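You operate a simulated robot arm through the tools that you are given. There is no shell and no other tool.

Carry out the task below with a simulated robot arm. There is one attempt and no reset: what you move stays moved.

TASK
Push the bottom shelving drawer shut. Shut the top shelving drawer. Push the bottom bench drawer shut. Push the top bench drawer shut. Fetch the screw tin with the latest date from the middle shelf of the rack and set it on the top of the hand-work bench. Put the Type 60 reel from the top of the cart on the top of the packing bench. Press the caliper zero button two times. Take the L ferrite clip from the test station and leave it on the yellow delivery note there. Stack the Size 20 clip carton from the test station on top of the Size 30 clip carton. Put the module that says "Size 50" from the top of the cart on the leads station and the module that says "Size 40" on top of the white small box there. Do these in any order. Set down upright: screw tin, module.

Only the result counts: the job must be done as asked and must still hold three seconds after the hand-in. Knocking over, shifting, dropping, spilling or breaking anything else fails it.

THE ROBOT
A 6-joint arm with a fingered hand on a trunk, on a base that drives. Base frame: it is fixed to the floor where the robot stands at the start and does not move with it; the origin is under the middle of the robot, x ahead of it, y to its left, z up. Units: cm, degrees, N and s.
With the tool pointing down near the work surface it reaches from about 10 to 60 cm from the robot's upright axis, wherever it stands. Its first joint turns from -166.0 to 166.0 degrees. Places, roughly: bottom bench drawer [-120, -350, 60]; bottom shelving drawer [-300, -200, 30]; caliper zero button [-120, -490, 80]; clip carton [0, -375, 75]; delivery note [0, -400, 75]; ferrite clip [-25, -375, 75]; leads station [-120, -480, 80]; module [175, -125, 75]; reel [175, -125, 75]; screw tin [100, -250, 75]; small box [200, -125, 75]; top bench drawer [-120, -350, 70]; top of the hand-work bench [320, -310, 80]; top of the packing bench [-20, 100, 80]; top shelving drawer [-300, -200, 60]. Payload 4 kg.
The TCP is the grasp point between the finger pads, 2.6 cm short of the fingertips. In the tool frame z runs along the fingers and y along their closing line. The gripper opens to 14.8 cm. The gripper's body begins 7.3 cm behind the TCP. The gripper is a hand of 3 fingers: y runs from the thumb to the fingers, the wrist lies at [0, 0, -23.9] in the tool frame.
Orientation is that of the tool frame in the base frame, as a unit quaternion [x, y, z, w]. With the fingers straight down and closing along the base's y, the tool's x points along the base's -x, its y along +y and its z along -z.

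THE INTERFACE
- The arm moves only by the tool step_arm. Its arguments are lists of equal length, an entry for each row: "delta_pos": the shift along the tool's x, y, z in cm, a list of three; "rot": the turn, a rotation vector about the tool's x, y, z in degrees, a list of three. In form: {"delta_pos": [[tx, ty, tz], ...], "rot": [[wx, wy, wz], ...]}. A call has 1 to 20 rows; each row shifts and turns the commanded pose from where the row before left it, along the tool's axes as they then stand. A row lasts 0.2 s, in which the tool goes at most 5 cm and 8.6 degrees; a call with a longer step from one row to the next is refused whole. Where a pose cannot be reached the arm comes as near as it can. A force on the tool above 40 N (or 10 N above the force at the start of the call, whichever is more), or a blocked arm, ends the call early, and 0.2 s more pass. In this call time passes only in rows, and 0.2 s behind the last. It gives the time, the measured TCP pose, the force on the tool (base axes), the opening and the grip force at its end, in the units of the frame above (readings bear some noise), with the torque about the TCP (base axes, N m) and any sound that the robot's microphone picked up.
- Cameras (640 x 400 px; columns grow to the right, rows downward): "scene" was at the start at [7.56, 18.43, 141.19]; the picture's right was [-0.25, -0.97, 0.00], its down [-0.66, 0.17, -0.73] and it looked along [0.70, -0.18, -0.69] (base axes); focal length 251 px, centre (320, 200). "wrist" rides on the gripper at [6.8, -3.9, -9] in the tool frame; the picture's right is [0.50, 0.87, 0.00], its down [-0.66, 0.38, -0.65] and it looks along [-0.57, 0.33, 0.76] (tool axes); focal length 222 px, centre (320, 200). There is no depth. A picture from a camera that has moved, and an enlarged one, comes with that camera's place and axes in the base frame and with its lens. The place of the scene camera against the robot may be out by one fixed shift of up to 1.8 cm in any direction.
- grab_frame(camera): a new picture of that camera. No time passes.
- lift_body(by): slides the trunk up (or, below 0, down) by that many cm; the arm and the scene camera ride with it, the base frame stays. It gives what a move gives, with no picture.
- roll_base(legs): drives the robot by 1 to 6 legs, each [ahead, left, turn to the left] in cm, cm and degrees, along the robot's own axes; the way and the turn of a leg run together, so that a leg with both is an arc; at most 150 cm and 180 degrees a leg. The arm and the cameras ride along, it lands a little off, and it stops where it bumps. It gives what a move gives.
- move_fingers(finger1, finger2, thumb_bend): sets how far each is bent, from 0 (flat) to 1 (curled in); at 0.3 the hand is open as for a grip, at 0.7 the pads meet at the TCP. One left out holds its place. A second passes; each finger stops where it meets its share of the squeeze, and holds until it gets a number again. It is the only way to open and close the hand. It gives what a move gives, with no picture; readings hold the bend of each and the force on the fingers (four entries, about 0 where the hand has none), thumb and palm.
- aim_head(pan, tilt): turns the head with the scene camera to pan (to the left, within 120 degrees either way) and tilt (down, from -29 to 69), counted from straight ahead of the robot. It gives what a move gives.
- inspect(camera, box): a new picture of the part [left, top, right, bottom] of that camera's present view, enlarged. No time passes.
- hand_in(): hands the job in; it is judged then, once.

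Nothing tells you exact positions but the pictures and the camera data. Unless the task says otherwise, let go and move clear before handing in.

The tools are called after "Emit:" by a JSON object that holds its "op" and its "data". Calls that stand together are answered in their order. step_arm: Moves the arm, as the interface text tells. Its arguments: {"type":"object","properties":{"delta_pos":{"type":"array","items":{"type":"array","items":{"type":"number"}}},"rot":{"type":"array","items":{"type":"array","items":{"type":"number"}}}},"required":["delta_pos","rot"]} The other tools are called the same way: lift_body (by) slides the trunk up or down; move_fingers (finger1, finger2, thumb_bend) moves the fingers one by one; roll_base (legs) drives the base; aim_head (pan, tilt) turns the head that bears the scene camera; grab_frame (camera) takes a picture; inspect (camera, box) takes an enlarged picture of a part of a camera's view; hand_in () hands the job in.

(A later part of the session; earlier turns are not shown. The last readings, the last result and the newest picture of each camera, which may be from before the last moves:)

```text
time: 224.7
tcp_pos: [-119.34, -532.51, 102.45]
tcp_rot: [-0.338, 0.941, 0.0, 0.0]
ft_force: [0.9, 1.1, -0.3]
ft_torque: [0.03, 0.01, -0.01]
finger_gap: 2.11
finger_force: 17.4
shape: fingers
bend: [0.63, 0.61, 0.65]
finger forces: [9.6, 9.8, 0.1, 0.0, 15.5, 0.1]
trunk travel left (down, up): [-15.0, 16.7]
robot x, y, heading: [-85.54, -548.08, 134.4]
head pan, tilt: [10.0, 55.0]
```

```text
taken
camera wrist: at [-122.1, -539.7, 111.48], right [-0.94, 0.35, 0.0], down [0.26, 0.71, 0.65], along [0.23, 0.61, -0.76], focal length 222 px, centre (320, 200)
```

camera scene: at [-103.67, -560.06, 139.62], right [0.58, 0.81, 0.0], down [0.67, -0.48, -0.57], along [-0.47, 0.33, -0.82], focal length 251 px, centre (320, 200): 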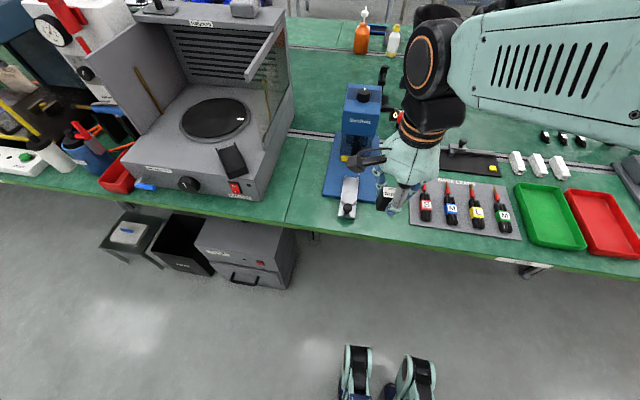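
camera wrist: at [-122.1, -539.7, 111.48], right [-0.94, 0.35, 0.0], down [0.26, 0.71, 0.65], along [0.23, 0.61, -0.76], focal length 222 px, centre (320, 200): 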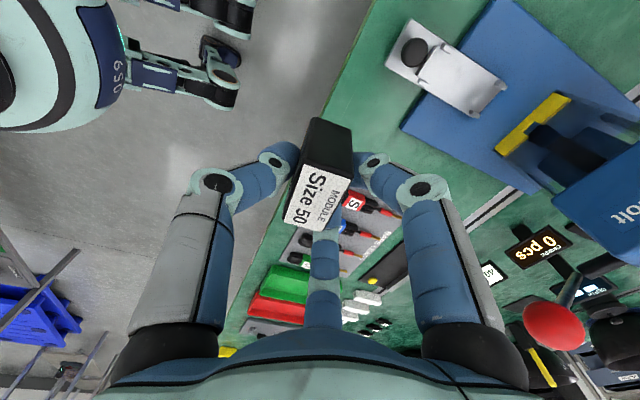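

The press's red lever knob (at z≈105) makes that patch unsafe. A better free patch is behind the red tray, right of the white connectors; I go back right to face it.

Emit:
{"op": "roll_base", "data": {"legs": [[0, -52, 0]]}}

Emit:
{"op": "aim_head", "data": {"pan": -10, "tilt": 50}}

Emit:
{"op": "grab_frame", "data": {"camera": "scene"}}

Emit:
{"op": "inspect", "data": {"camera": "scene", "box": [260, 90, 460, 260]}}

```text
time: 229.9
tcp_pos: [-81.05, -494.74, 102.43]
tcp_rot: [-0.34, 0.94, 0.0, -0.001]
ft_force: [0.0, 0.3, -0.6]
ft_torque: [0.02, 0.0, 0.01]
finger_gap: 2.11
finger_force: 17.0
shape: fingers
bend: [0.63, 0.61, 0.65]
finger forces: [9.5, 9.8, 0.1, 0.0, 15.4, 0.1]
trunk travel left (down, up): [-15.0, 16.7]
robot x, y, heading: [-47.09, -510.17, 134.5]
head pan, tilt: [10.0, 55.0]
```

```text
time: 230.7
tcp_pos: [-81.15, -494.94, 102.29]
tcp_rot: [-0.34, 0.94, 0.0, 0.001]
ft_force: [0.1, 0.0, -0.5]
ft_torque: [0.0, -0.01, -0.02]
finger_gap: 2.11
finger_force: 17.0
shape: fingers
bend: [0.63, 0.61, 0.65]
finger forces: [9.5, 9.8, 0.0, 0.0, 15.5, 0.1]
trunk travel left (down, up): [-15.0, 16.7]
robot x, y, heading: [-47.33, -509.94, 134.8]
head pan, tilt: [-10.0, 50.0]
```

```text
taken
camera scene: at [-63.92, -520.33, 140.27], right [0.82, 0.57, 0.0], down [0.44, -0.63, -0.64], along [-0.37, 0.53, -0.77], focal length 251 px, centre (320, 200)
```

scene: 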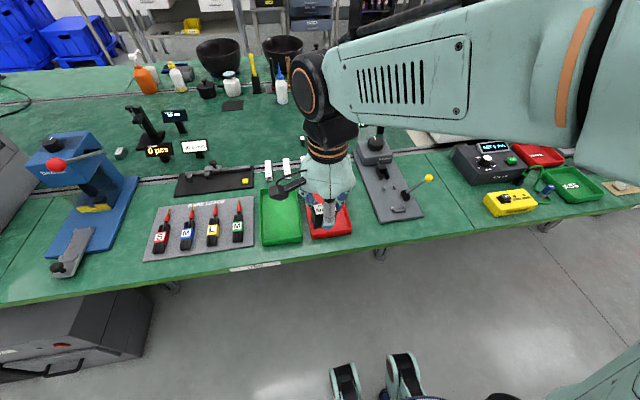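

```text
2.35 times, centred on (360, 175) of scene
camera zoom: at [-63.92, -520.33, 140.27], right [0.82, 0.57, 0.0], down [0.44, -0.63, -0.64], along [-0.37, 0.53, -0.77], focal length 590 px, centre (226, 259)
```

zoom: 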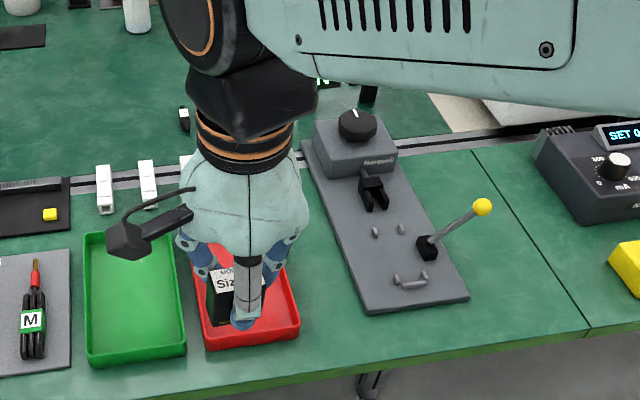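

I'll use the patch behind the red tray (right of the connectors). I drive a bit closer, carefully.

Emit:
{"op": "roll_base", "data": {"legs": [[8, 3, 0]]}}

Emit:
{"op": "roll_base", "data": {"legs": [[6, 0, 0]]}}

Emit:
{"op": "aim_head", "data": {"pan": 5, "tilt": 55}}

Emit:
{"op": "grab_frame", "data": {"camera": "scene"}}

```text
time: 231.8
tcp_pos: [-89.09, -491.32, 102.43]
tcp_rot: [-0.34, 0.941, -0.001, 0.001]
ft_force: [-0.4, 0.9, 0.1]
ft_torque: [0.0, -0.01, 0.0]
finger_gap: 2.1
finger_force: 17.9
shape: fingers
bend: [0.63, 0.61, 0.65]
finger forces: [9.6, 9.8, 0.1, 0.1, 15.4, 0.0]
trunk travel left (down, up): [-15.0, 16.7]
robot x, y, heading: [-55.13, -506.82, 134.6]
head pan, tilt: [-10.0, 50.0]
```

```text
time: 232.8
tcp_pos: [-93.12, -487.0, 102.26]
tcp_rot: [-0.339, 0.941, -0.001, 0.0]
ft_force: [0.7, 1.4, 0.0]
ft_torque: [-0.01, -0.01, 0.0]
finger_gap: 2.12
finger_force: 18.0
shape: fingers
bend: [0.63, 0.61, 0.65]
finger forces: [9.6, 9.8, 0.0, 0.0, 15.5, 0.1]
trunk travel left (down, up): [-15.0, 16.7]
robot x, y, heading: [-59.0, -501.78, 134.6]
head pan, tilt: [-10.0, 50.0]
```

```text
time: 233.6
tcp_pos: [-93.03, -486.93, 102.43]
tcp_rot: [-0.339, 0.941, 0.0, 0.0]
ft_force: [0.2, 0.6, 0.2]
ft_torque: [0.01, -0.03, -0.01]
finger_gap: 2.1
finger_force: 17.1
shape: fingers
bend: [0.63, 0.61, 0.65]
finger forces: [9.6, 9.8, 0.0, 0.1, 15.6, 0.0]
trunk travel left (down, up): [-15.0, 16.7]
robot x, y, heading: [-59.4, -502.48, 134.7]
head pan, tilt: [5.0, 55.0]
```

```text
taken
camera scene: at [-77.03, -514.2, 139.62], right [0.65, 0.76, 0.0], down [0.62, -0.53, -0.57], along [-0.44, 0.37, -0.82], focal length 251 px, centre (320, 200)
```

scene: 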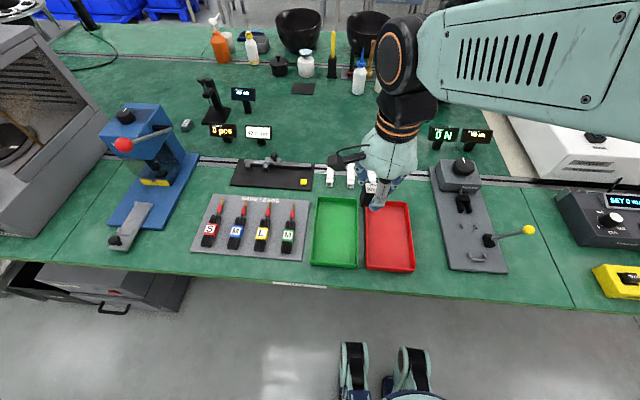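

No bump; the target patch is about 50 cm ahead. I move the module over it.

Emit:
{"op": "step_arm", "data": {"delta_pos": [[-2.56, 3.4, 0], [-2.56, 3.4, 0], [-2.56, 3.4, 0], [-2.56, 3.4, 0], [-2.56, 3.4, 0]], "rot": [[0, 0, 0], [0, 0, 0], [0, 0, 0], [0, 0, 0], [0, 0, 0]]}}

Emit:
{"op": "grab_frame", "data": {"camera": "wrist"}}

Emit:
{"op": "inspect", "data": {"camera": "scene", "box": [310, 90, 510, 280]}}

```text
time: 234.8
tcp_pos: [-93.76, -465.8, 102.45]
tcp_rot: [-0.339, 0.941, 0.0, 0.0]
ft_force: [0.5, 0.3, -1.0]
ft_torque: [0.02, 0.0, 0.02]
finger_gap: 2.1
finger_force: 16.8
shape: fingers
bend: [0.63, 0.61, 0.65]
finger forces: [9.8, 9.3, 0.0, 0.0, 15.4, 0.0]
trunk travel left (down, up): [-15.0, 16.7]
robot x, y, heading: [-59.52, -502.45, 134.7]
head pan, tilt: [5.0, 55.0]
```

```text
taken
camera wrist: at [-96.65, -473.01, 111.61], right [-0.94, 0.35, 0.0], down [0.26, 0.71, 0.65], along [0.23, 0.61, -0.76], focal length 222 px, centre (320, 200)
```

wrist: 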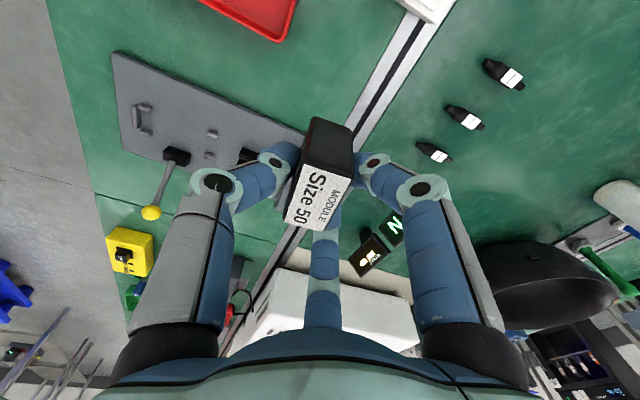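

```text
2.11 times, centred on (410, 185) of scene
camera zoom: at [-77.05, -514.11, 139.62], right [0.65, 0.76, 0.0], down [0.62, -0.53, -0.57], along [-0.44, 0.37, -0.82], focal length 528 px, centre (130, 232)
```

zoom: 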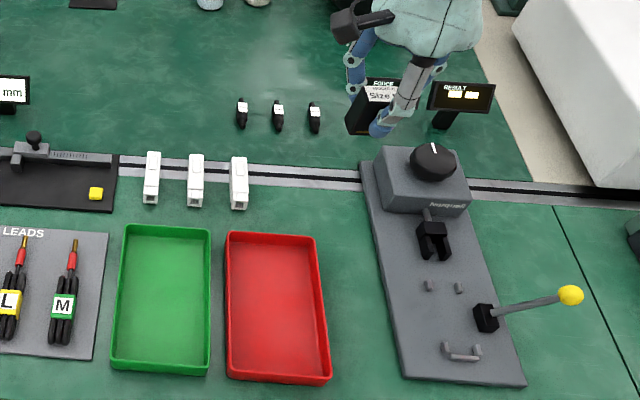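

The projected landing point lies in the middle of the free patch. I lower to contact.

Emit:
{"op": "step_arm", "data": {"delta_pos": [[0, 0.6, 4], [0, 0, 4], [0, 0, 4], [0, 0, 3], [0, 0, 1]], "rot": [[0, 0, 0], [0, 0, 0], [0, 0, 0], [0, 0, 0], [0, 0, 0]]}}

Emit:
{"op": "inspect", "data": {"camera": "scene", "box": [310, 90, 510, 280]}}

Emit:
{"op": "grab_frame", "data": {"camera": "wrist"}}

```text
time: 235.9
tcp_pos: [-94.28, -465.49, 86.3]
tcp_rot: [-0.338, 0.941, 0.0, -0.001]
ft_force: [-0.1, -0.2, -0.9]
ft_torque: [0.01, 0.0, 0.02]
finger_gap: 2.1
finger_force: 16.7
shape: fingers
bend: [0.63, 0.61, 0.65]
finger forces: [9.8, 9.0, 0.0, 0.0, 15.3, 0.0]
trunk travel left (down, up): [-15.0, 16.7]
robot x, y, heading: [-59.13, -502.18, 134.7]
head pan, tilt: [5.0, 55.0]
```

```text
2.11 times, centred on (410, 185) of scene
camera zoom: at [-77.04, -514.2, 139.62], right [0.65, 0.76, 0.0], down [0.62, -0.53, -0.57], along [-0.44, 0.37, -0.82], focal length 528 px, centre (130, 232)
```

zoom: 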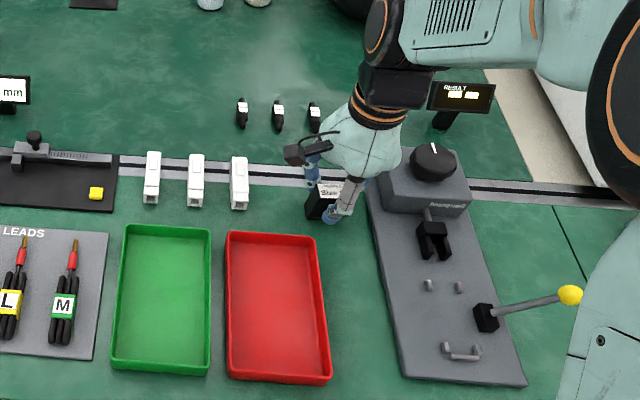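

```text
taken
camera wrist: at [-97.04, -472.77, 95.47], right [-0.94, 0.35, 0.0], down [0.26, 0.71, 0.65], along [0.23, 0.61, -0.76], focal length 222 px, centre (320, 200)
```

wrist: 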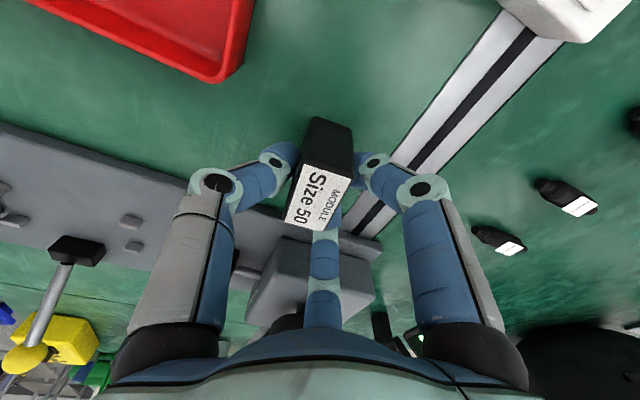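

Emit:
{"op": "step_arm", "data": {"delta_pos": [[1.3, 0, 0], [0, 0, 0.7], [0, 0, 0.5], [0, 0, 0.4], [0, 0, 0.3], [0, 0, 0.3], [0, 0, 0.3]], "rot": [[0, 0, 0], [0, 0, 0], [0, 0, 0], [0, 0, 0], [0, 0, 0], [0, 0, 0], [0, 0, 0]]}}

```text
time: 237.1
tcp_pos: [-95.2, -466.19, 85.03]
tcp_rot: [-0.339, 0.941, 0.003, -0.001]
ft_force: [8.0, -5.1, 22.2]
ft_torque: [-0.18, -0.31, -0.02]
finger_gap: 2.08
finger_force: 21.5
shape: fingers
bend: [0.72, 0.62, 0.67]
finger forces: [11.3, 8.7, 0.1, 0.0, 22.6, 0.0]
trunk travel left (down, up): [-15.0, 16.7]
robot x, y, heading: [-59.43, -502.35, 134.5]
head pan, tilt: [5.0, 55.0]
stopped in row 5: the force on the tool passed its limit at 44 N (the readings are from after the stop); the commanded pose is now the measured one
```

Emit:
{"op": "grab_frame", "data": {"camera": "wrist"}}

Emit:
{"op": "inspect", "data": {"camera": "scene", "box": [370, 130, 450, 210]}}

```text
taken
camera wrist: at [-98.04, -473.49, 94.1], right [-0.94, 0.35, 0.01], down [0.27, 0.71, 0.66], along [0.23, 0.62, -0.75], focal length 222 px, centre (320, 200)
```

wrist: 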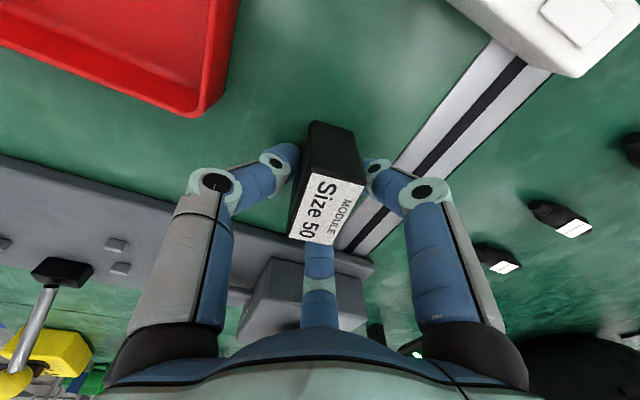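

```text
5.00 times, centred on (410, 170) of scene
camera zoom: at [-76.85, -514.35, 139.62], right [0.65, 0.76, 0.0], down [0.62, -0.53, -0.57], along [-0.44, 0.37, -0.82], focal length 1254 px, centre (-130, 350)
```

zoom: 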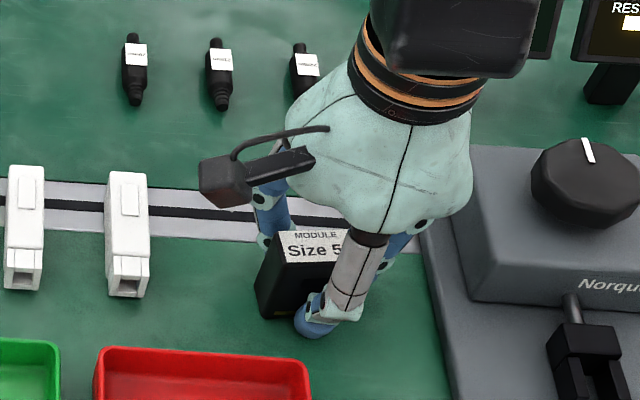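

The module is down. I ease off and open slowly.

Emit:
{"op": "step_arm", "data": {"delta_pos": [[0, 0, -0.2]], "rot": [[0, 0, 0]]}}

Emit:
{"op": "move_fingers", "data": {"finger1": 0.59, "finger2": 0.59, "thumb_bend": 0.61}}

Emit:
{"op": "grab_frame", "data": {"camera": "wrist"}}

Emit:
{"op": "inspect", "data": {"camera": "scene", "box": [370, 130, 450, 210]}}

```text
time: 237.5
tcp_pos: [-95.31, -466.13, 85.22]
tcp_rot: [-0.339, 0.941, 0.001, -0.002]
ft_force: [6.4, -4.0, 13.9]
ft_torque: [-0.2, -0.2, -0.01]
finger_gap: 2.1
finger_force: 20.3
shape: fingers
bend: [0.72, 0.62, 0.67]
finger forces: [10.9, 8.3, 0.0, 0.0, 20.8, 0.0]
trunk travel left (down, up): [-15.0, 16.7]
robot x, y, heading: [-59.28, -502.28, 134.7]
head pan, tilt: [5.0, 55.0]
```

```text
time: 238.5
tcp_pos: [-95.44, -466.14, 85.23]
tcp_rot: [-0.339, 0.941, 0.003, -0.002]
ft_force: [0.9, 1.5, 19.1]
ft_torque: [0.02, -0.02, -0.05]
finger_gap: 2.6
finger_force: 10.3
shape: fingers
bend: [0.61, 0.61, 0.61]
finger forces: [6.5, 6.4, 0.0, 0.0, 7.4, 0.0]
trunk travel left (down, up): [-15.0, 16.7]
robot x, y, heading: [-59.27, -502.3, 134.4]
head pan, tilt: [5.0, 55.0]
```

```text
taken
camera wrist: at [-98.13, -473.4, 94.2], right [-0.94, 0.35, 0.01], down [0.27, 0.71, 0.66], along [0.22, 0.62, -0.75], focal length 222 px, centre (320, 200)
```

wrist: 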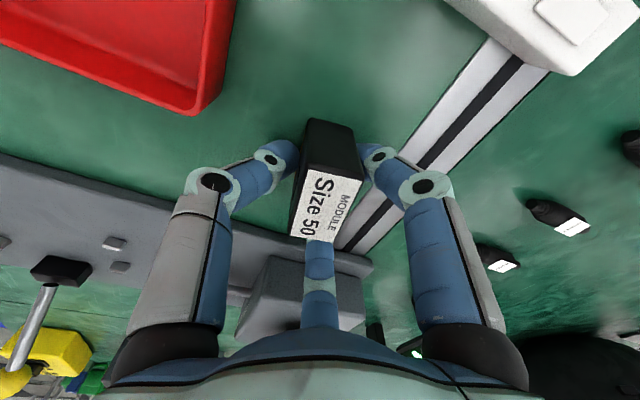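

```text
5.00 times, centred on (410, 170) of scene
camera zoom: at [-76.91, -514.29, 139.63], right [0.65, 0.76, 0.0], down [0.62, -0.53, -0.57], along [-0.44, 0.37, -0.82], focal length 1254 px, centre (-130, 350)
```

zoom: 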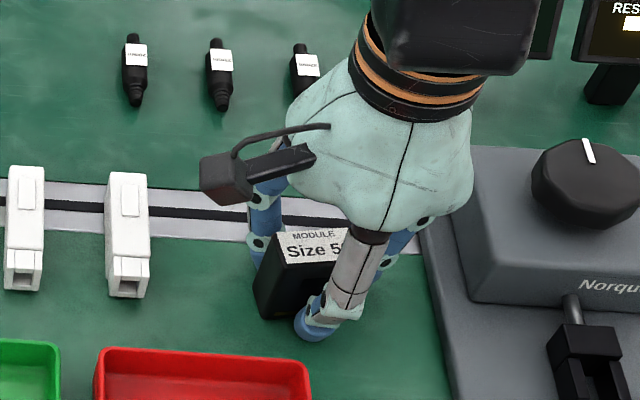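

Emit:
{"op": "step_arm", "data": {"delta_pos": [[0, 0, -0.5]], "rot": [[0, 0, 0]]}}

Emit:
{"op": "move_fingers", "data": {"finger1": 0.56, "finger2": 0.56, "thumb_bend": 0.56}}

Emit:
{"op": "grab_frame", "data": {"camera": "wrist"}}

Emit:
{"op": "inspect", "data": {"camera": "scene", "box": [370, 130, 450, 210]}}

```text
time: 238.9
tcp_pos: [-95.38, -466.24, 85.22]
tcp_rot: [-0.338, 0.941, 0.002, 0.0]
ft_force: [-0.1, 0.0, 0.0]
ft_torque: [0.02, 0.01, 0.04]
finger_gap: 2.9
finger_force: 0.1
shape: fingers
bend: [0.59, 0.59, 0.61]
finger forces: [0.0, 0.0, 0.1, 0.0, 0.1, 0.1]
trunk travel left (down, up): [-15.0, 16.7]
robot x, y, heading: [-58.8, -502.05, 134.4]
head pan, tilt: [5.0, 55.0]
```

```text
time: 239.9
tcp_pos: [-95.48, -466.13, 85.51]
tcp_rot: [-0.339, 0.941, 0.002, -0.001]
ft_force: [0.4, -0.2, 0.6]
ft_torque: [-0.01, -0.01, -0.02]
finger_gap: 4.21
finger_force: 0.1
shape: fingers
bend: [0.56, 0.56, 0.56]
finger forces: [0.0, 0.1, 0.1, 0.0, 0.1, 0.0]
trunk travel left (down, up): [-15.0, 16.7]
robot x, y, heading: [-59.54, -502.25, 134.4]
head pan, tilt: [5.0, 55.0]
```

```text
taken
camera wrist: at [-98.18, -473.4, 94.52], right [-0.94, 0.35, 0.0], down [0.26, 0.71, 0.66], along [0.23, 0.62, -0.76], focal length 222 px, centre (320, 200)
```

wrist: 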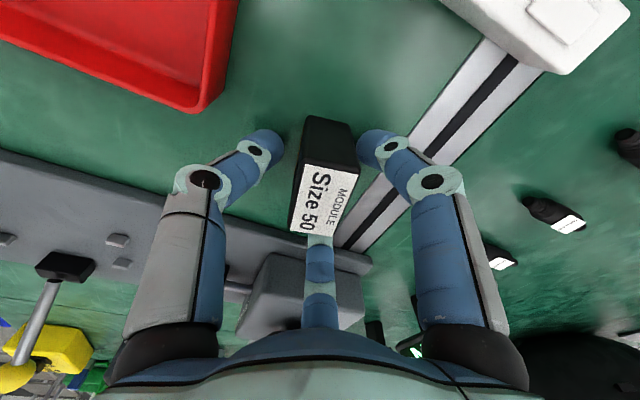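

```text
5.00 times, centred on (410, 170) of scene
camera zoom: at [-77.03, -514.2, 139.62], right [0.65, 0.76, 0.0], down [0.62, -0.53, -0.57], along [-0.44, 0.37, -0.82], focal length 1254 px, centre (-130, 350)
```

zoom: 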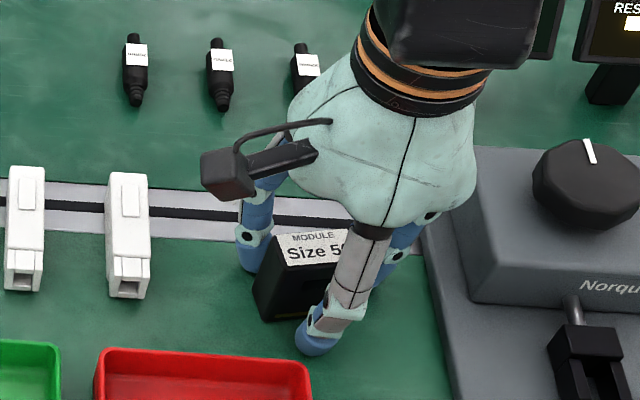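

Emit:
{"op": "step_arm", "data": {"delta_pos": [[0, 0, -1.5], [0, 0, -3], [0, 0, -4], [0, 0, -5], [0, 0, -4]], "rot": [[0, 0, 0], [0, 0, 0], [0, 0, 0], [0, 0, 0], [0, 0, 0]]}}

Emit:
{"op": "inspect", "data": {"camera": "scene", "box": [310, 90, 510, 280]}}

Emit:
{"op": "grab_frame", "data": {"camera": "wrist"}}

```text
time: 241.1
tcp_pos: [-95.19, -466.21, 103.04]
tcp_rot: [-0.339, 0.941, 0.002, -0.001]
ft_force: [-0.4, 0.2, 0.4]
ft_torque: [0.0, -0.03, 0.02]
finger_gap: 4.19
finger_force: 0.1
shape: fingers
bend: [0.56, 0.56, 0.56]
finger forces: [0.0, 0.0, 0.1, 0.1, 0.0, 0.0]
trunk travel left (down, up): [-15.0, 16.7]
robot x, y, heading: [-59.16, -502.38, 134.4]
head pan, tilt: [5.0, 55.0]
```

```text
2.11 times, centred on (410, 185) of scene
camera zoom: at [-77.0, -514.23, 139.62], right [0.65, 0.76, 0.0], down [0.62, -0.53, -0.57], along [-0.44, 0.37, -0.82], focal length 528 px, centre (130, 232)
```

zoom: 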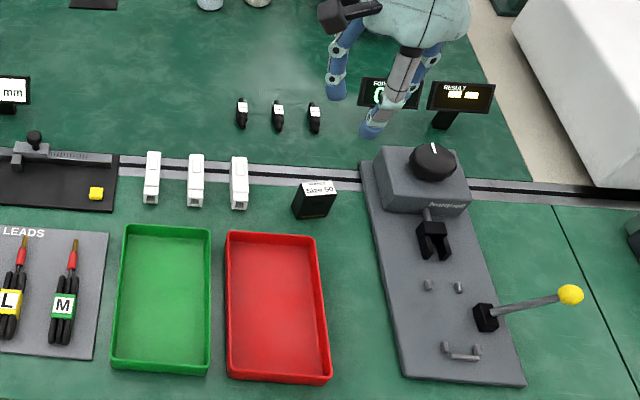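

```text
taken
camera wrist: at [-97.8, -473.51, 112.16], right [-0.94, 0.35, 0.0], down [0.27, 0.71, 0.66], along [0.23, 0.62, -0.75], focal length 222 px, centre (320, 200)
```

wrist: 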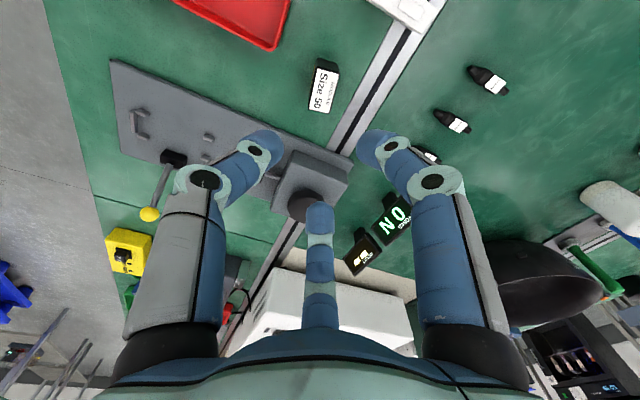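

Size 50 stands on the leads station. Next is the caliper's yellow zero button; I shift left to face it with the hand up.

Emit:
{"op": "roll_base", "data": {"legs": [[0, 29, 0]]}}

Emit:
{"op": "move_fingers", "data": {"finger1": 0.7, "finger2": 0.7, "thumb_bend": 0.7}}

Emit:
{"op": "grab_frame", "data": {"camera": "scene"}}

Emit:
{"op": "grab_frame", "data": {"camera": "wrist"}}

```text
time: 244.2
tcp_pos: [-115.24, -486.08, 103.06]
tcp_rot: [-0.338, 0.941, 0.002, -0.001]
ft_force: [0.4, -0.2, 0.6]
ft_torque: [0.0, 0.0, -0.03]
finger_gap: 4.2
finger_force: 0.0
shape: fingers
bend: [0.56, 0.56, 0.56]
finger forces: [0.0, 0.0, 0.0, 0.0, 0.0, 0.1]
trunk travel left (down, up): [-15.0, 16.7]
robot x, y, heading: [-79.31, -522.19, 134.9]
head pan, tilt: [5.0, 55.0]
```

```text
time: 245.2
tcp_pos: [-115.29, -486.21, 103.05]
tcp_rot: [-0.339, 0.941, 0.001, 0.0]
ft_force: [-0.1, -0.1, 0.7]
ft_torque: [0.0, 0.01, -0.01]
finger_gap: 0.03
finger_force: 0.0
shape: fingers
bend: [0.69, 0.69, 0.7]
finger forces: [0.0, 0.1, 0.1, 0.1, 0.1, 0.1]
trunk travel left (down, up): [-15.0, 16.7]
robot x, y, heading: [-79.25, -522.32, 134.2]
head pan, tilt: [5.0, 55.0]
```

```text
taken
camera scene: at [-97.23, -534.09, 139.62], right [0.65, 0.76, 0.0], down [0.62, -0.53, -0.57], along [-0.44, 0.37, -0.82], focal length 251 px, centre (320, 200)
```

scene: 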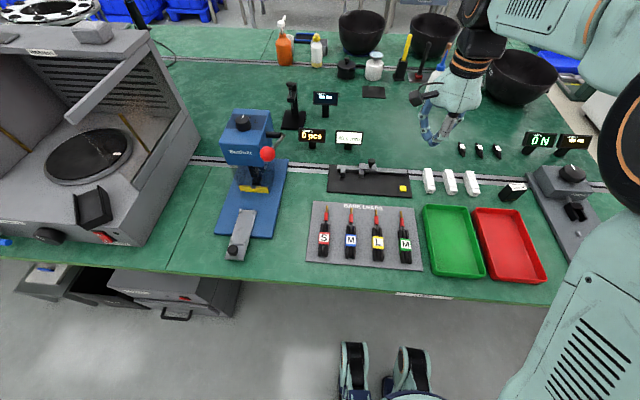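

```text
taken
camera wrist: at [-118.01, -493.36, 112.08], right [-0.94, 0.35, 0.0], down [0.27, 0.71, 0.66], along [0.23, 0.62, -0.76], focal length 222 px, centre (320, 200)
```

wrist: 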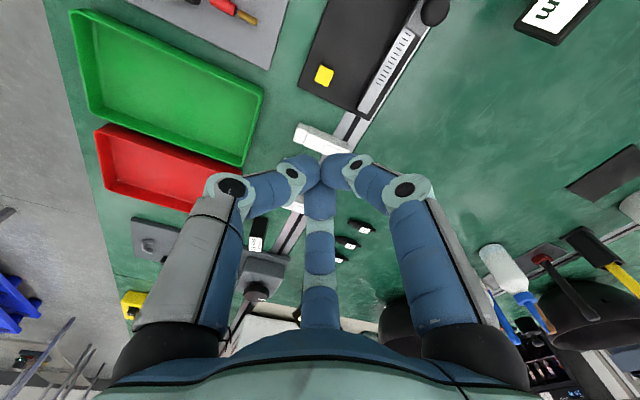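

Emit:
{"op": "step_arm", "data": {"delta_pos": [[1.5, -0.6, 3], [0, 0, 4], [0, 0, 4], [0, 0, 2]], "rot": [[0, 0, 0], [0, 0, 0], [0, 0, 0], [0, 0, 0]]}}

Emit:
{"op": "grab_frame", "data": {"camera": "wrist"}}

Emit:
{"op": "inspect", "data": {"camera": "scene", "box": [300, 110, 460, 230]}}

```text
time: 246.2
tcp_pos: [-116.14, -487.43, 89.98]
tcp_rot: [-0.338, 0.941, 0.001, 0.0]
ft_force: [0.2, -0.1, -0.2]
ft_torque: [0.0, 0.05, 0.04]
finger_gap: 0.02
finger_force: 0.1
shape: fingers
bend: [0.69, 0.69, 0.7]
finger forces: [0.1, 0.0, 0.0, 0.0, 0.0, 0.1]
trunk travel left (down, up): [-15.0, 16.7]
robot x, y, heading: [-79.59, -522.24, 134.4]
head pan, tilt: [5.0, 55.0]
```

```text
taken
camera wrist: at [-118.88, -494.72, 98.94], right [-0.94, 0.35, 0.0], down [0.27, 0.71, 0.66], along [0.23, 0.62, -0.76], focal length 222 px, centre (320, 200)
```

wrist: 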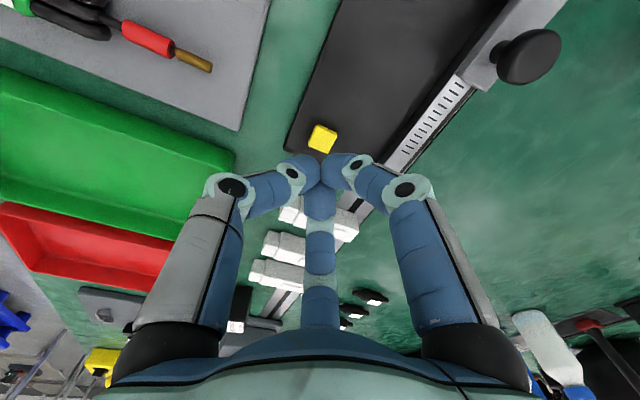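

```text
3.33 times, centred on (380, 170) of scene
camera zoom: at [-97.24, -534.07, 139.62], right [0.65, 0.76, 0.0], down [0.62, -0.53, -0.57], along [-0.44, 0.37, -0.82], focal length 836 px, centre (120, 300)
```

zoom: 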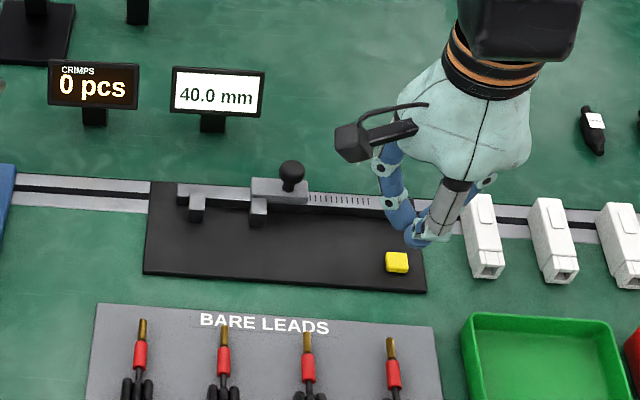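

Emit:
{"op": "step_arm", "data": {"delta_pos": [[0.3, 0, 1.5], [0, 0, 0.7], [0, 0, 0.5], [0, 0, 0.4]], "rot": [[0, 0, 0], [0, 0, 0], [0, 0, 0], [0, 0, 0]]}}

Emit:
{"op": "grab_frame", "data": {"camera": "wrist"}}

Emit:
{"op": "inspect", "data": {"camera": "scene", "box": [300, 110, 460, 230]}}

```text
time: 247.2
tcp_pos: [-116.18, -487.62, 86.88]
tcp_rot: [-0.339, 0.941, 0.002, -0.001]
ft_force: [0.4, 0.1, -0.3]
ft_torque: [-0.01, 0.02, -0.02]
finger_gap: 0.03
finger_force: 0.0
shape: fingers
bend: [0.69, 0.69, 0.7]
finger forces: [0.0, 0.0, 0.0, 0.0, 0.0, 0.1]
trunk travel left (down, up): [-15.0, 16.7]
robot x, y, heading: [-79.72, -522.18, 134.4]
head pan, tilt: [5.0, 55.0]
```

```text
taken
camera wrist: at [-118.99, -495.04, 95.92], right [-0.94, 0.35, 0.0], down [0.27, 0.71, 0.66], along [0.23, 0.62, -0.76], focal length 222 px, centre (320, 200)
```

wrist: 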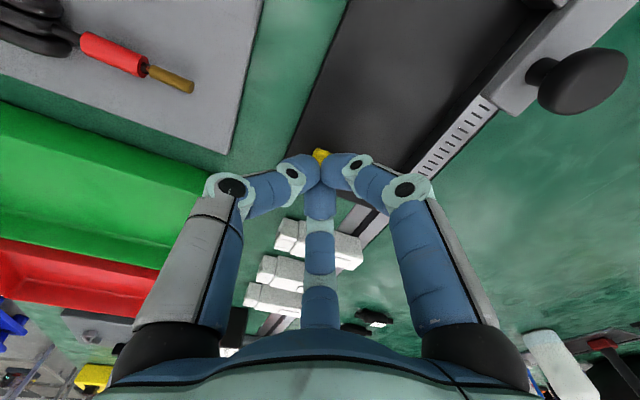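

```text
3.33 times, centred on (380, 170) of scene
camera zoom: at [-97.23, -534.09, 139.62], right [0.65, 0.76, 0.0], down [0.62, -0.53, -0.57], along [-0.44, 0.37, -0.82], focal length 836 px, centre (120, 300)
```

zoom: 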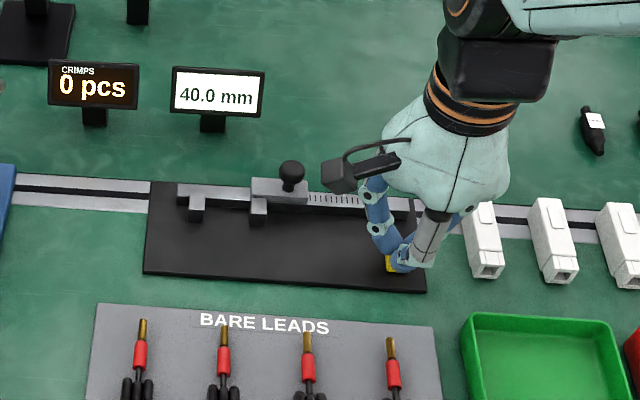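

Emit:
{"op": "step_arm", "data": {"delta_pos": [[0.6, -0.2, 0], [0, 0, 0.3], [0, 0, 0.3], [0, 0, 0.3], [0, 0, 0.3]], "rot": [[0, 0, 0], [0, 0, 0], [0, 0, 0], [0, 0, 0], [0, 0, 0]]}}

Emit:
{"op": "inspect", "data": {"camera": "scene", "box": [300, 110, 460, 230]}}

```text
time: 248.4
tcp_pos: [-116.64, -488.03, 85.75]
tcp_rot: [-0.339, 0.941, 0.003, 0.0]
ft_force: [0.4, 2.1, 2.4]
ft_torque: [0.03, 0.0, -0.01]
finger_gap: 0.02
finger_force: 1.5
shape: fingers
bend: [0.69, 0.7, 0.7]
finger forces: [0.0, 3.4, 0.0, 0.0, 0.0, 0.1]
trunk travel left (down, up): [-15.0, 16.7]
robot x, y, heading: [-79.53, -522.68, 134.5]
head pan, tilt: [5.0, 55.0]
heard: click
```

```text
3.33 times, centred on (380, 170) of scene
camera zoom: at [-97.21, -534.09, 139.62], right [0.65, 0.76, 0.0], down [0.62, -0.53, -0.57], along [-0.44, 0.37, -0.82], focal length 836 px, centre (120, 300)
```

zoom: 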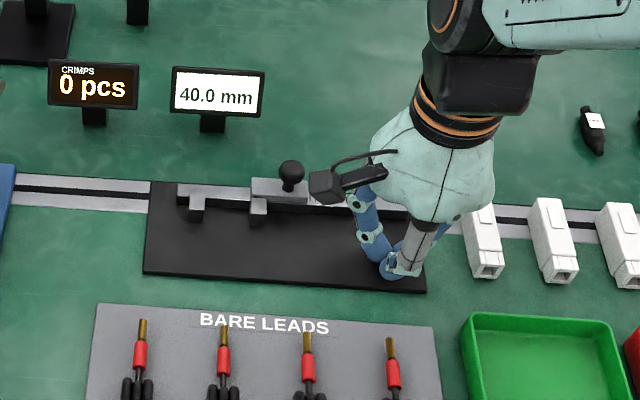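

One click heard. I lift clear and press a second time.

Emit:
{"op": "step_arm", "data": {"delta_pos": [[0, 0, -0.8], [0, 0, -0.8]], "rot": [[0, 0, 0], [0, 0, 0]]}}

Emit:
{"op": "inspect", "data": {"camera": "scene", "box": [300, 110, 460, 230]}}

Emit:
{"op": "step_arm", "data": {"delta_pos": [[0, 0, 0.5], [0, 0, 0.5], [0, 0, 0.3], [0, 0, 0.3]], "rot": [[0, 0, 0], [0, 0, 0], [0, 0, 0], [0, 0, 0]]}}

```text
time: 249.0
tcp_pos: [-116.68, -488.12, 87.35]
tcp_rot: [-0.339, 0.941, 0.001, -0.001]
ft_force: [0.6, 0.7, 0.9]
ft_torque: [0.0, -0.01, -0.02]
finger_gap: 0.06
finger_force: 0.1
shape: fingers
bend: [0.69, 0.7, 0.7]
finger forces: [0.0, 0.1, 0.0, 0.0, 0.0, 0.0]
trunk travel left (down, up): [-15.0, 16.7]
robot x, y, heading: [-79.6, -522.21, 134.6]
head pan, tilt: [5.0, 55.0]
```

```text
3.33 times, centred on (380, 170) of scene
camera zoom: at [-97.22, -534.09, 139.62], right [0.65, 0.76, 0.0], down [0.62, -0.53, -0.57], along [-0.44, 0.37, -0.82], focal length 836 px, centre (120, 300)
```

zoom: 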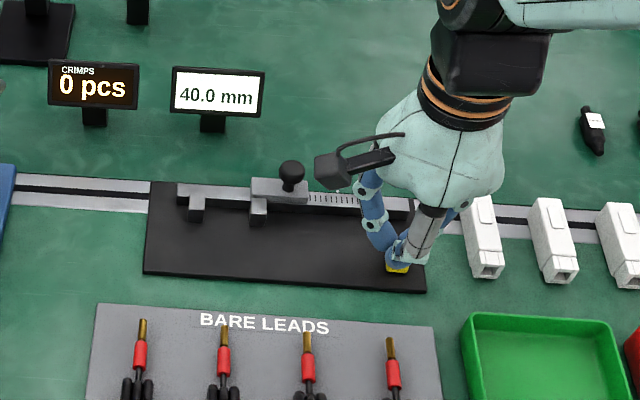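

```text
time: 250.0
tcp_pos: [-116.5, -488.07, 85.86]
tcp_rot: [-0.339, 0.941, 0.003, -0.001]
ft_force: [0.3, 0.7, 2.7]
ft_torque: [0.02, -0.05, -0.02]
finger_gap: 0.04
finger_force: 1.4
shape: fingers
bend: [0.69, 0.7, 0.7]
finger forces: [0.0, 3.3, 0.0, 0.1, 0.0, 0.0]
trunk travel left (down, up): [-15.0, 16.7]
robot x, y, heading: [-79.49, -521.98, 134.6]
head pan, tilt: [5.0, 55.0]
heard: click
```

Second click heard. I lift away, retract, and move along the table to the test station.

Emit:
{"op": "step_arm", "data": {"delta_pos": [[0, 0, -2], [0, 0, -5], [0, 0, -5], [0, 0, -5], [0, -4, 0], [0, -4, 0], [0, -4, 0]], "rot": [[0, 0, 0], [0, 0, 0], [0, 0, 0], [0, 0, 0], [0, 0, 0], [0, 0, 0], [0, 0, 0]]}}

Emit:
{"op": "roll_base", "data": {"legs": [[-20, 0, 0], [0, -125, 0]]}}

Emit:
{"op": "aim_head", "data": {"pan": -10, "tilt": 45}}

Emit:
{"op": "grab_frame", "data": {"camera": "scene"}}

```text
time: 251.6
tcp_pos: [-108.96, -497.65, 102.41]
tcp_rot: [-0.338, 0.941, 0.002, -0.001]
ft_force: [-0.5, -0.1, 0.4]
ft_torque: [0.0, 0.01, -0.02]
finger_gap: 0.03
finger_force: 0.0
shape: fingers
bend: [0.69, 0.7, 0.7]
finger forces: [0.0, 0.0, 0.0, 0.0, 0.1, 0.1]
trunk travel left (down, up): [-15.0, 16.7]
robot x, y, heading: [-79.38, -522.23, 134.4]
head pan, tilt: [5.0, 55.0]
```

```text
time: 264.1
tcp_pos: [-5.57, -422.81, 102.45]
tcp_rot: [-0.344, 0.939, 0.002, -0.001]
ft_force: [0.4, 0.3, 0.5]
ft_torque: [0.01, 0.0, 0.03]
finger_gap: 0.0
finger_force: 0.1
shape: fingers
bend: [0.69, 0.7, 0.7]
finger forces: [0.0, 0.0, 0.0, 0.0, 0.0, 0.0]
trunk travel left (down, up): [-15.0, 16.7]
robot x, y, heading: [24.13, -447.25, 135.5]
head pan, tilt: [5.0, 55.0]
```

```text
time: 264.9
tcp_pos: [-5.53, -422.81, 102.44]
tcp_rot: [-0.345, 0.939, 0.002, -0.001]
ft_force: [-0.3, -0.2, -0.1]
ft_torque: [0.02, 0.0, -0.02]
finger_gap: 0.0
finger_force: 0.1
shape: fingers
bend: [0.69, 0.7, 0.7]
finger forces: [0.0, 0.0, 0.1, 0.0, 0.0, 0.0]
trunk travel left (down, up): [-15.0, 16.7]
robot x, y, heading: [24.18, -447.5, 135.2]
head pan, tilt: [-10.0, 45.0]
```

```text
taken
camera scene: at [7.41, -457.26, 140.96], right [0.82, 0.58, 0.0], down [0.41, -0.58, -0.71], along [-0.41, 0.58, -0.71], focal length 251 px, centre (320, 200)
```

scene: 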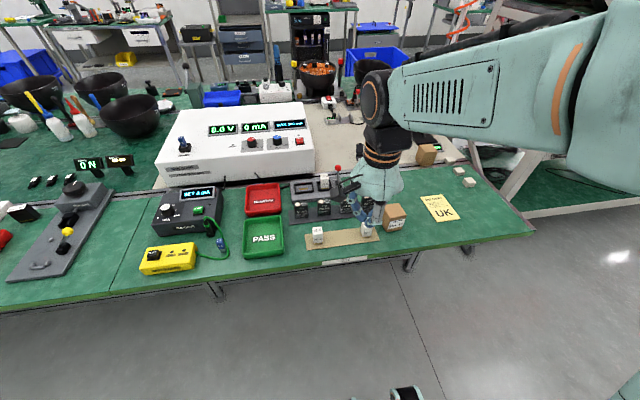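

Emit:
{"op": "inspect", "data": {"camera": "scene", "box": [280, 130, 520, 270]}}

Emit:
{"op": "inspect", "data": {"camera": "scene", "box": [100, 80, 340, 280]}}

```text
2.67 times, centred on (400, 200) of scene
camera zoom: at [7.41, -457.26, 140.96], right [0.82, 0.58, 0.0], down [0.41, -0.58, -0.71], along [-0.41, 0.58, -0.71], focal length 669 px, centre (107, 200)
```

zoom: 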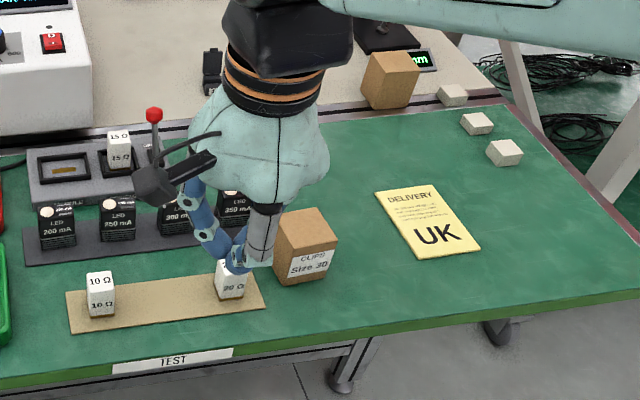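

```text
2.00 times, centred on (220, 180) of scene
camera zoom: at [7.41, -457.26, 140.96], right [0.82, 0.58, 0.0], down [0.41, -0.58, -0.71], along [-0.41, 0.58, -0.71], focal length 502 px, centre (520, 240)
```

zoom: 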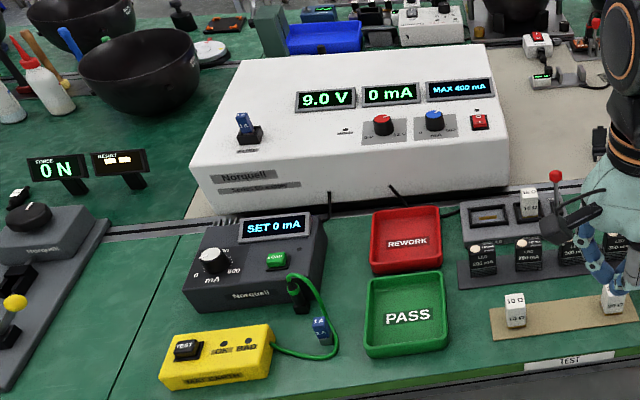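

Here are the clip cartons, three small beige clips and the yellow delivery note. I move right a bit and look closer.

Emit:
{"op": "roll_base", "data": {"legs": [[5, -28, 0]]}}

Emit:
{"op": "aim_head", "data": {"pan": 0, "tilt": 50}}

Emit:
{"op": "grab_frame", "data": {"camera": "scene"}}

Emit:
{"op": "grab_frame", "data": {"camera": "wrist"}}

```text
time: 267.9
tcp_pos: [10.42, -399.47, 102.43]
tcp_rot: [-0.344, 0.939, 0.003, -0.001]
ft_force: [-0.5, -0.4, -0.5]
ft_torque: [-0.01, -0.03, 0.0]
finger_gap: 0.01
finger_force: 0.1
shape: fingers
bend: [0.69, 0.7, 0.7]
finger forces: [0.1, 0.0, 0.1, 0.0, 0.0, 0.1]
trunk travel left (down, up): [-15.0, 16.7]
robot x, y, heading: [40.01, -423.98, 135.4]
head pan, tilt: [-10.0, 45.0]
```

```text
time: 268.7
tcp_pos: [10.26, -399.48, 102.41]
tcp_rot: [-0.344, 0.939, 0.002, 0.0]
ft_force: [0.2, -0.3, 0.2]
ft_torque: [0.01, 0.01, 0.02]
finger_gap: 0.02
finger_force: 0.1
shape: fingers
bend: [0.69, 0.7, 0.7]
finger forces: [0.0, 0.1, 0.0, 0.0, 0.0, 0.1]
trunk travel left (down, up): [-15.0, 16.7]
robot x, y, heading: [40.25, -423.82, 135.3]
head pan, tilt: [0.0, 50.0]
```

```text
taken
camera scene: at [22.59, -435.19, 140.27], right [0.7, 0.71, 0.0], down [0.54, -0.54, -0.64], along [-0.46, 0.45, -0.77], focal length 251 px, centre (320, 200)
```

scene: 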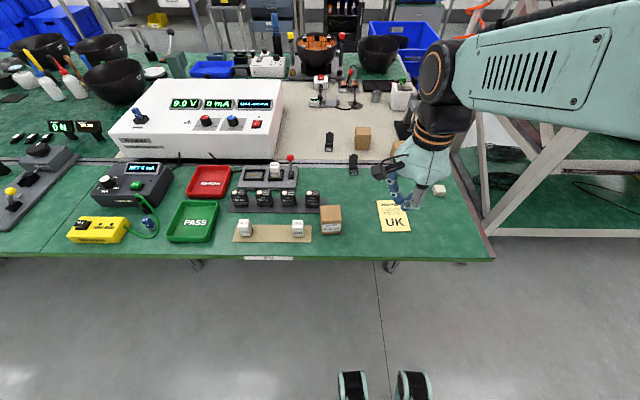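

```text
taken
camera wrist: at [7.68, -406.81, 111.45], right [-0.94, 0.34, 0.0], down [0.26, 0.71, 0.66], along [0.22, 0.62, -0.76], focal length 222 px, centre (320, 200)
```

wrist: 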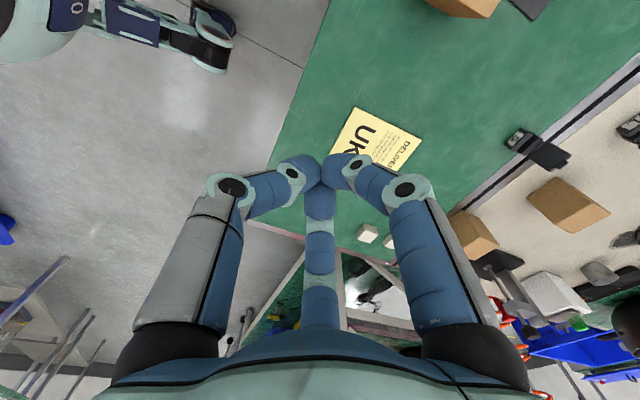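

Emit:
{"op": "inspect", "data": {"camera": "scene", "box": [290, 90, 490, 270]}}

Emit:
{"op": "inspect", "data": {"camera": "scene", "box": [300, 100, 400, 170]}}

Emit:
{"op": "inspect", "data": {"camera": "wrist", "box": [340, 100, 620, 280]}}

```text
2.22 times, centred on (390, 180) of scene
camera zoom: at [22.59, -435.19, 140.27], right [0.7, 0.71, 0.0], down [0.54, -0.54, -0.64], along [-0.46, 0.45, -0.77], focal length 557 px, centre (164, 244)
```

zoom: 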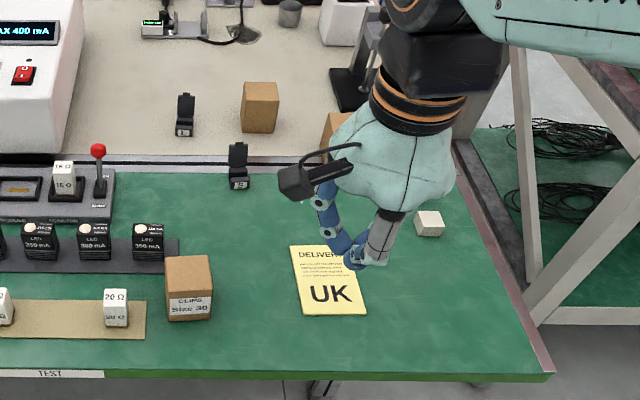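

```text
5.71 times, centred on (350, 135) of scene
camera zoom: at [22.59, -435.19, 140.27], right [0.7, 0.71, 0.0], down [0.54, -0.54, -0.64], along [-0.46, 0.45, -0.77], focal length 1433 px, centre (149, 571)
```

zoom: 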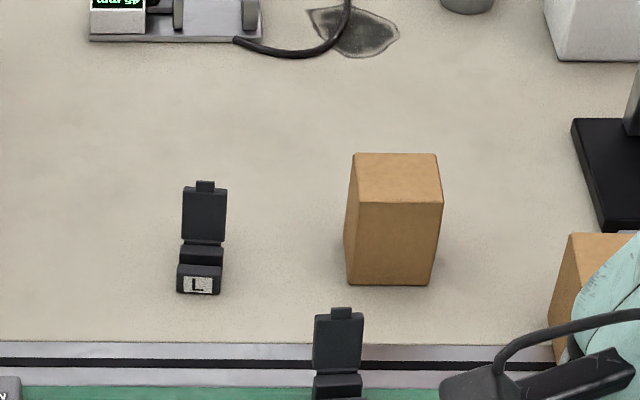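

```text
2.22 times, centred on (480, 190) of wrist
camera zoom: at [7.68, -406.81, 111.45], right [-0.94, 0.34, 0.0], down [0.26, 0.71, 0.66], along [0.22, 0.62, -0.76], focal length 494 px, centre (-36, 222)
```

zoom: 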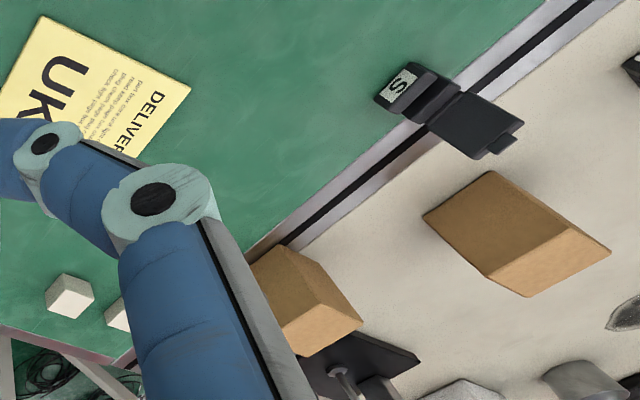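

Emit:
{"op": "inspect", "data": {"camera": "scene", "box": [310, 195, 360, 240]}}

Emit:
{"op": "step_arm", "data": {"delta_pos": [[4, -2, -4], [4, -2, -4], [4, 0, -4]], "rot": [[0, 0, 0], [0, 0, 0], [0, 0, 0]]}}

Emit:
{"op": "inspect", "data": {"camera": "scene", "box": [300, 90, 460, 190]}}

```text
8.89 times, centred on (335, 218) of scene
camera zoom: at [22.59, -435.19, 140.27], right [0.7, 0.71, 0.0], down [0.54, -0.54, -0.64], along [-0.46, 0.45, -0.77], focal length 2230 px, centre (187, 44)
```

zoom: 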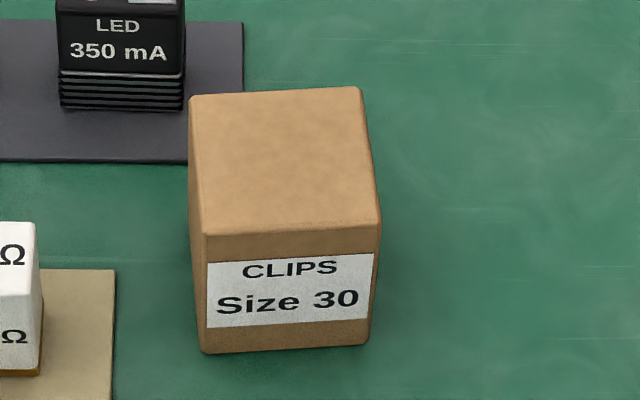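

```text
refused: row 1 steps farther than a row can; nothing moved
```

```text
4.00 times, centred on (380, 140) of scene
camera zoom: at [22.59, -435.19, 140.27], right [0.7, 0.71, 0.0], down [0.54, -0.54, -0.64], along [-0.46, 0.45, -0.77], focal length 1003 px, centre (80, 440)
```

zoom: 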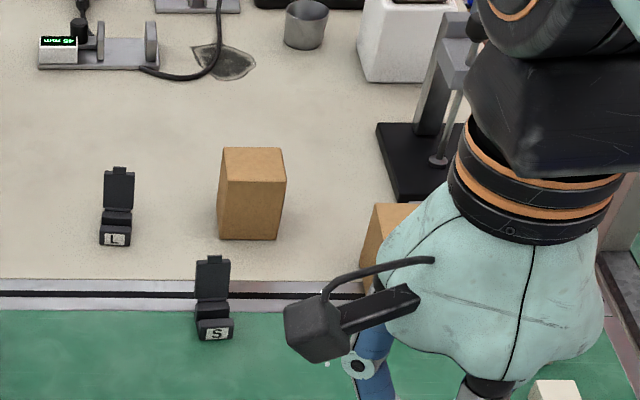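

The near carton is Size 30; two more cartons stand further back with labels turned away, and the L clip is behind the rail. I move right to see their other sides.

Emit:
{"op": "roll_base", "data": {"legs": [[0, -65, 0]]}}

Emit:
{"op": "aim_head", "data": {"pan": 35, "tilt": 35}}

Emit:
{"op": "grab_frame", "data": {"camera": "scene"}}

```text
time: 274.8
tcp_pos: [54.97, -353.99, 102.46]
tcp_rot: [-0.349, 0.937, 0.002, -0.001]
ft_force: [-0.3, -0.3, -0.4]
ft_torque: [0.03, -0.01, 0.02]
finger_gap: 0.01
finger_force: 0.0
shape: fingers
bend: [0.69, 0.7, 0.7]
finger forces: [0.0, 0.0, 0.0, 0.0, 0.0, 0.0]
trunk travel left (down, up): [-15.0, 16.7]
robot x, y, heading: [85.11, -378.11, 136.0]
head pan, tilt: [0.0, 50.0]
```

```text
time: 275.8
tcp_pos: [54.97, -354.08, 102.37]
tcp_rot: [-0.349, 0.937, 0.001, 0.0]
ft_force: [-0.2, -0.2, 0.3]
ft_torque: [0.02, 0.01, -0.02]
finger_gap: 0.02
finger_force: 0.1
shape: fingers
bend: [0.69, 0.7, 0.7]
finger forces: [0.0, 0.0, 0.0, 0.0, 0.0, 0.0]
trunk travel left (down, up): [-15.0, 16.7]
robot x, y, heading: [84.74, -378.18, 135.9]
head pan, tilt: [35.0, 35.0]
```

```text
taken
camera scene: at [64.47, -393.52, 142.44], right [0.16, 0.99, 0.0], down [0.57, -0.09, -0.82], along [-0.81, 0.13, -0.57], focal length 251 px, centre (320, 200)
```

scene: 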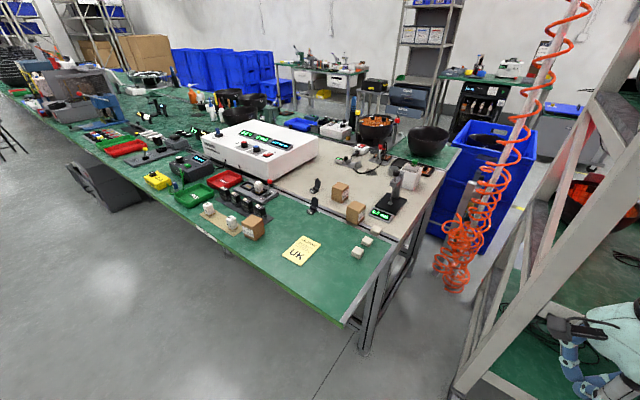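

Emit:
{"op": "inspect", "data": {"camera": "scene", "box": [295, 165, 405, 255]}}

```text
4.44 times, centred on (350, 210) of scene
camera zoom: at [64.47, -393.52, 142.44], right [0.16, 0.99, 0.0], down [0.57, -0.09, -0.82], along [-0.81, 0.13, -0.57], focal length 1115 px, centre (187, 156)
```

zoom: 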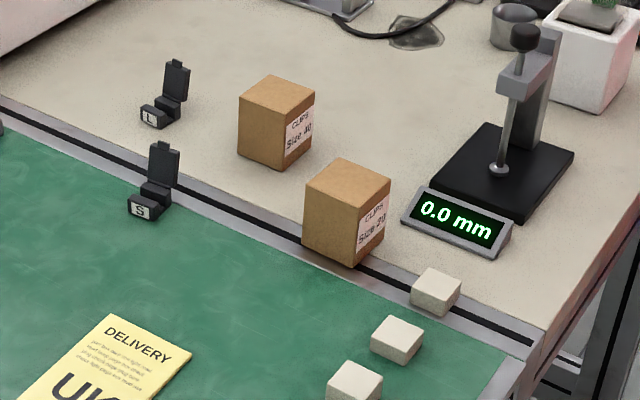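

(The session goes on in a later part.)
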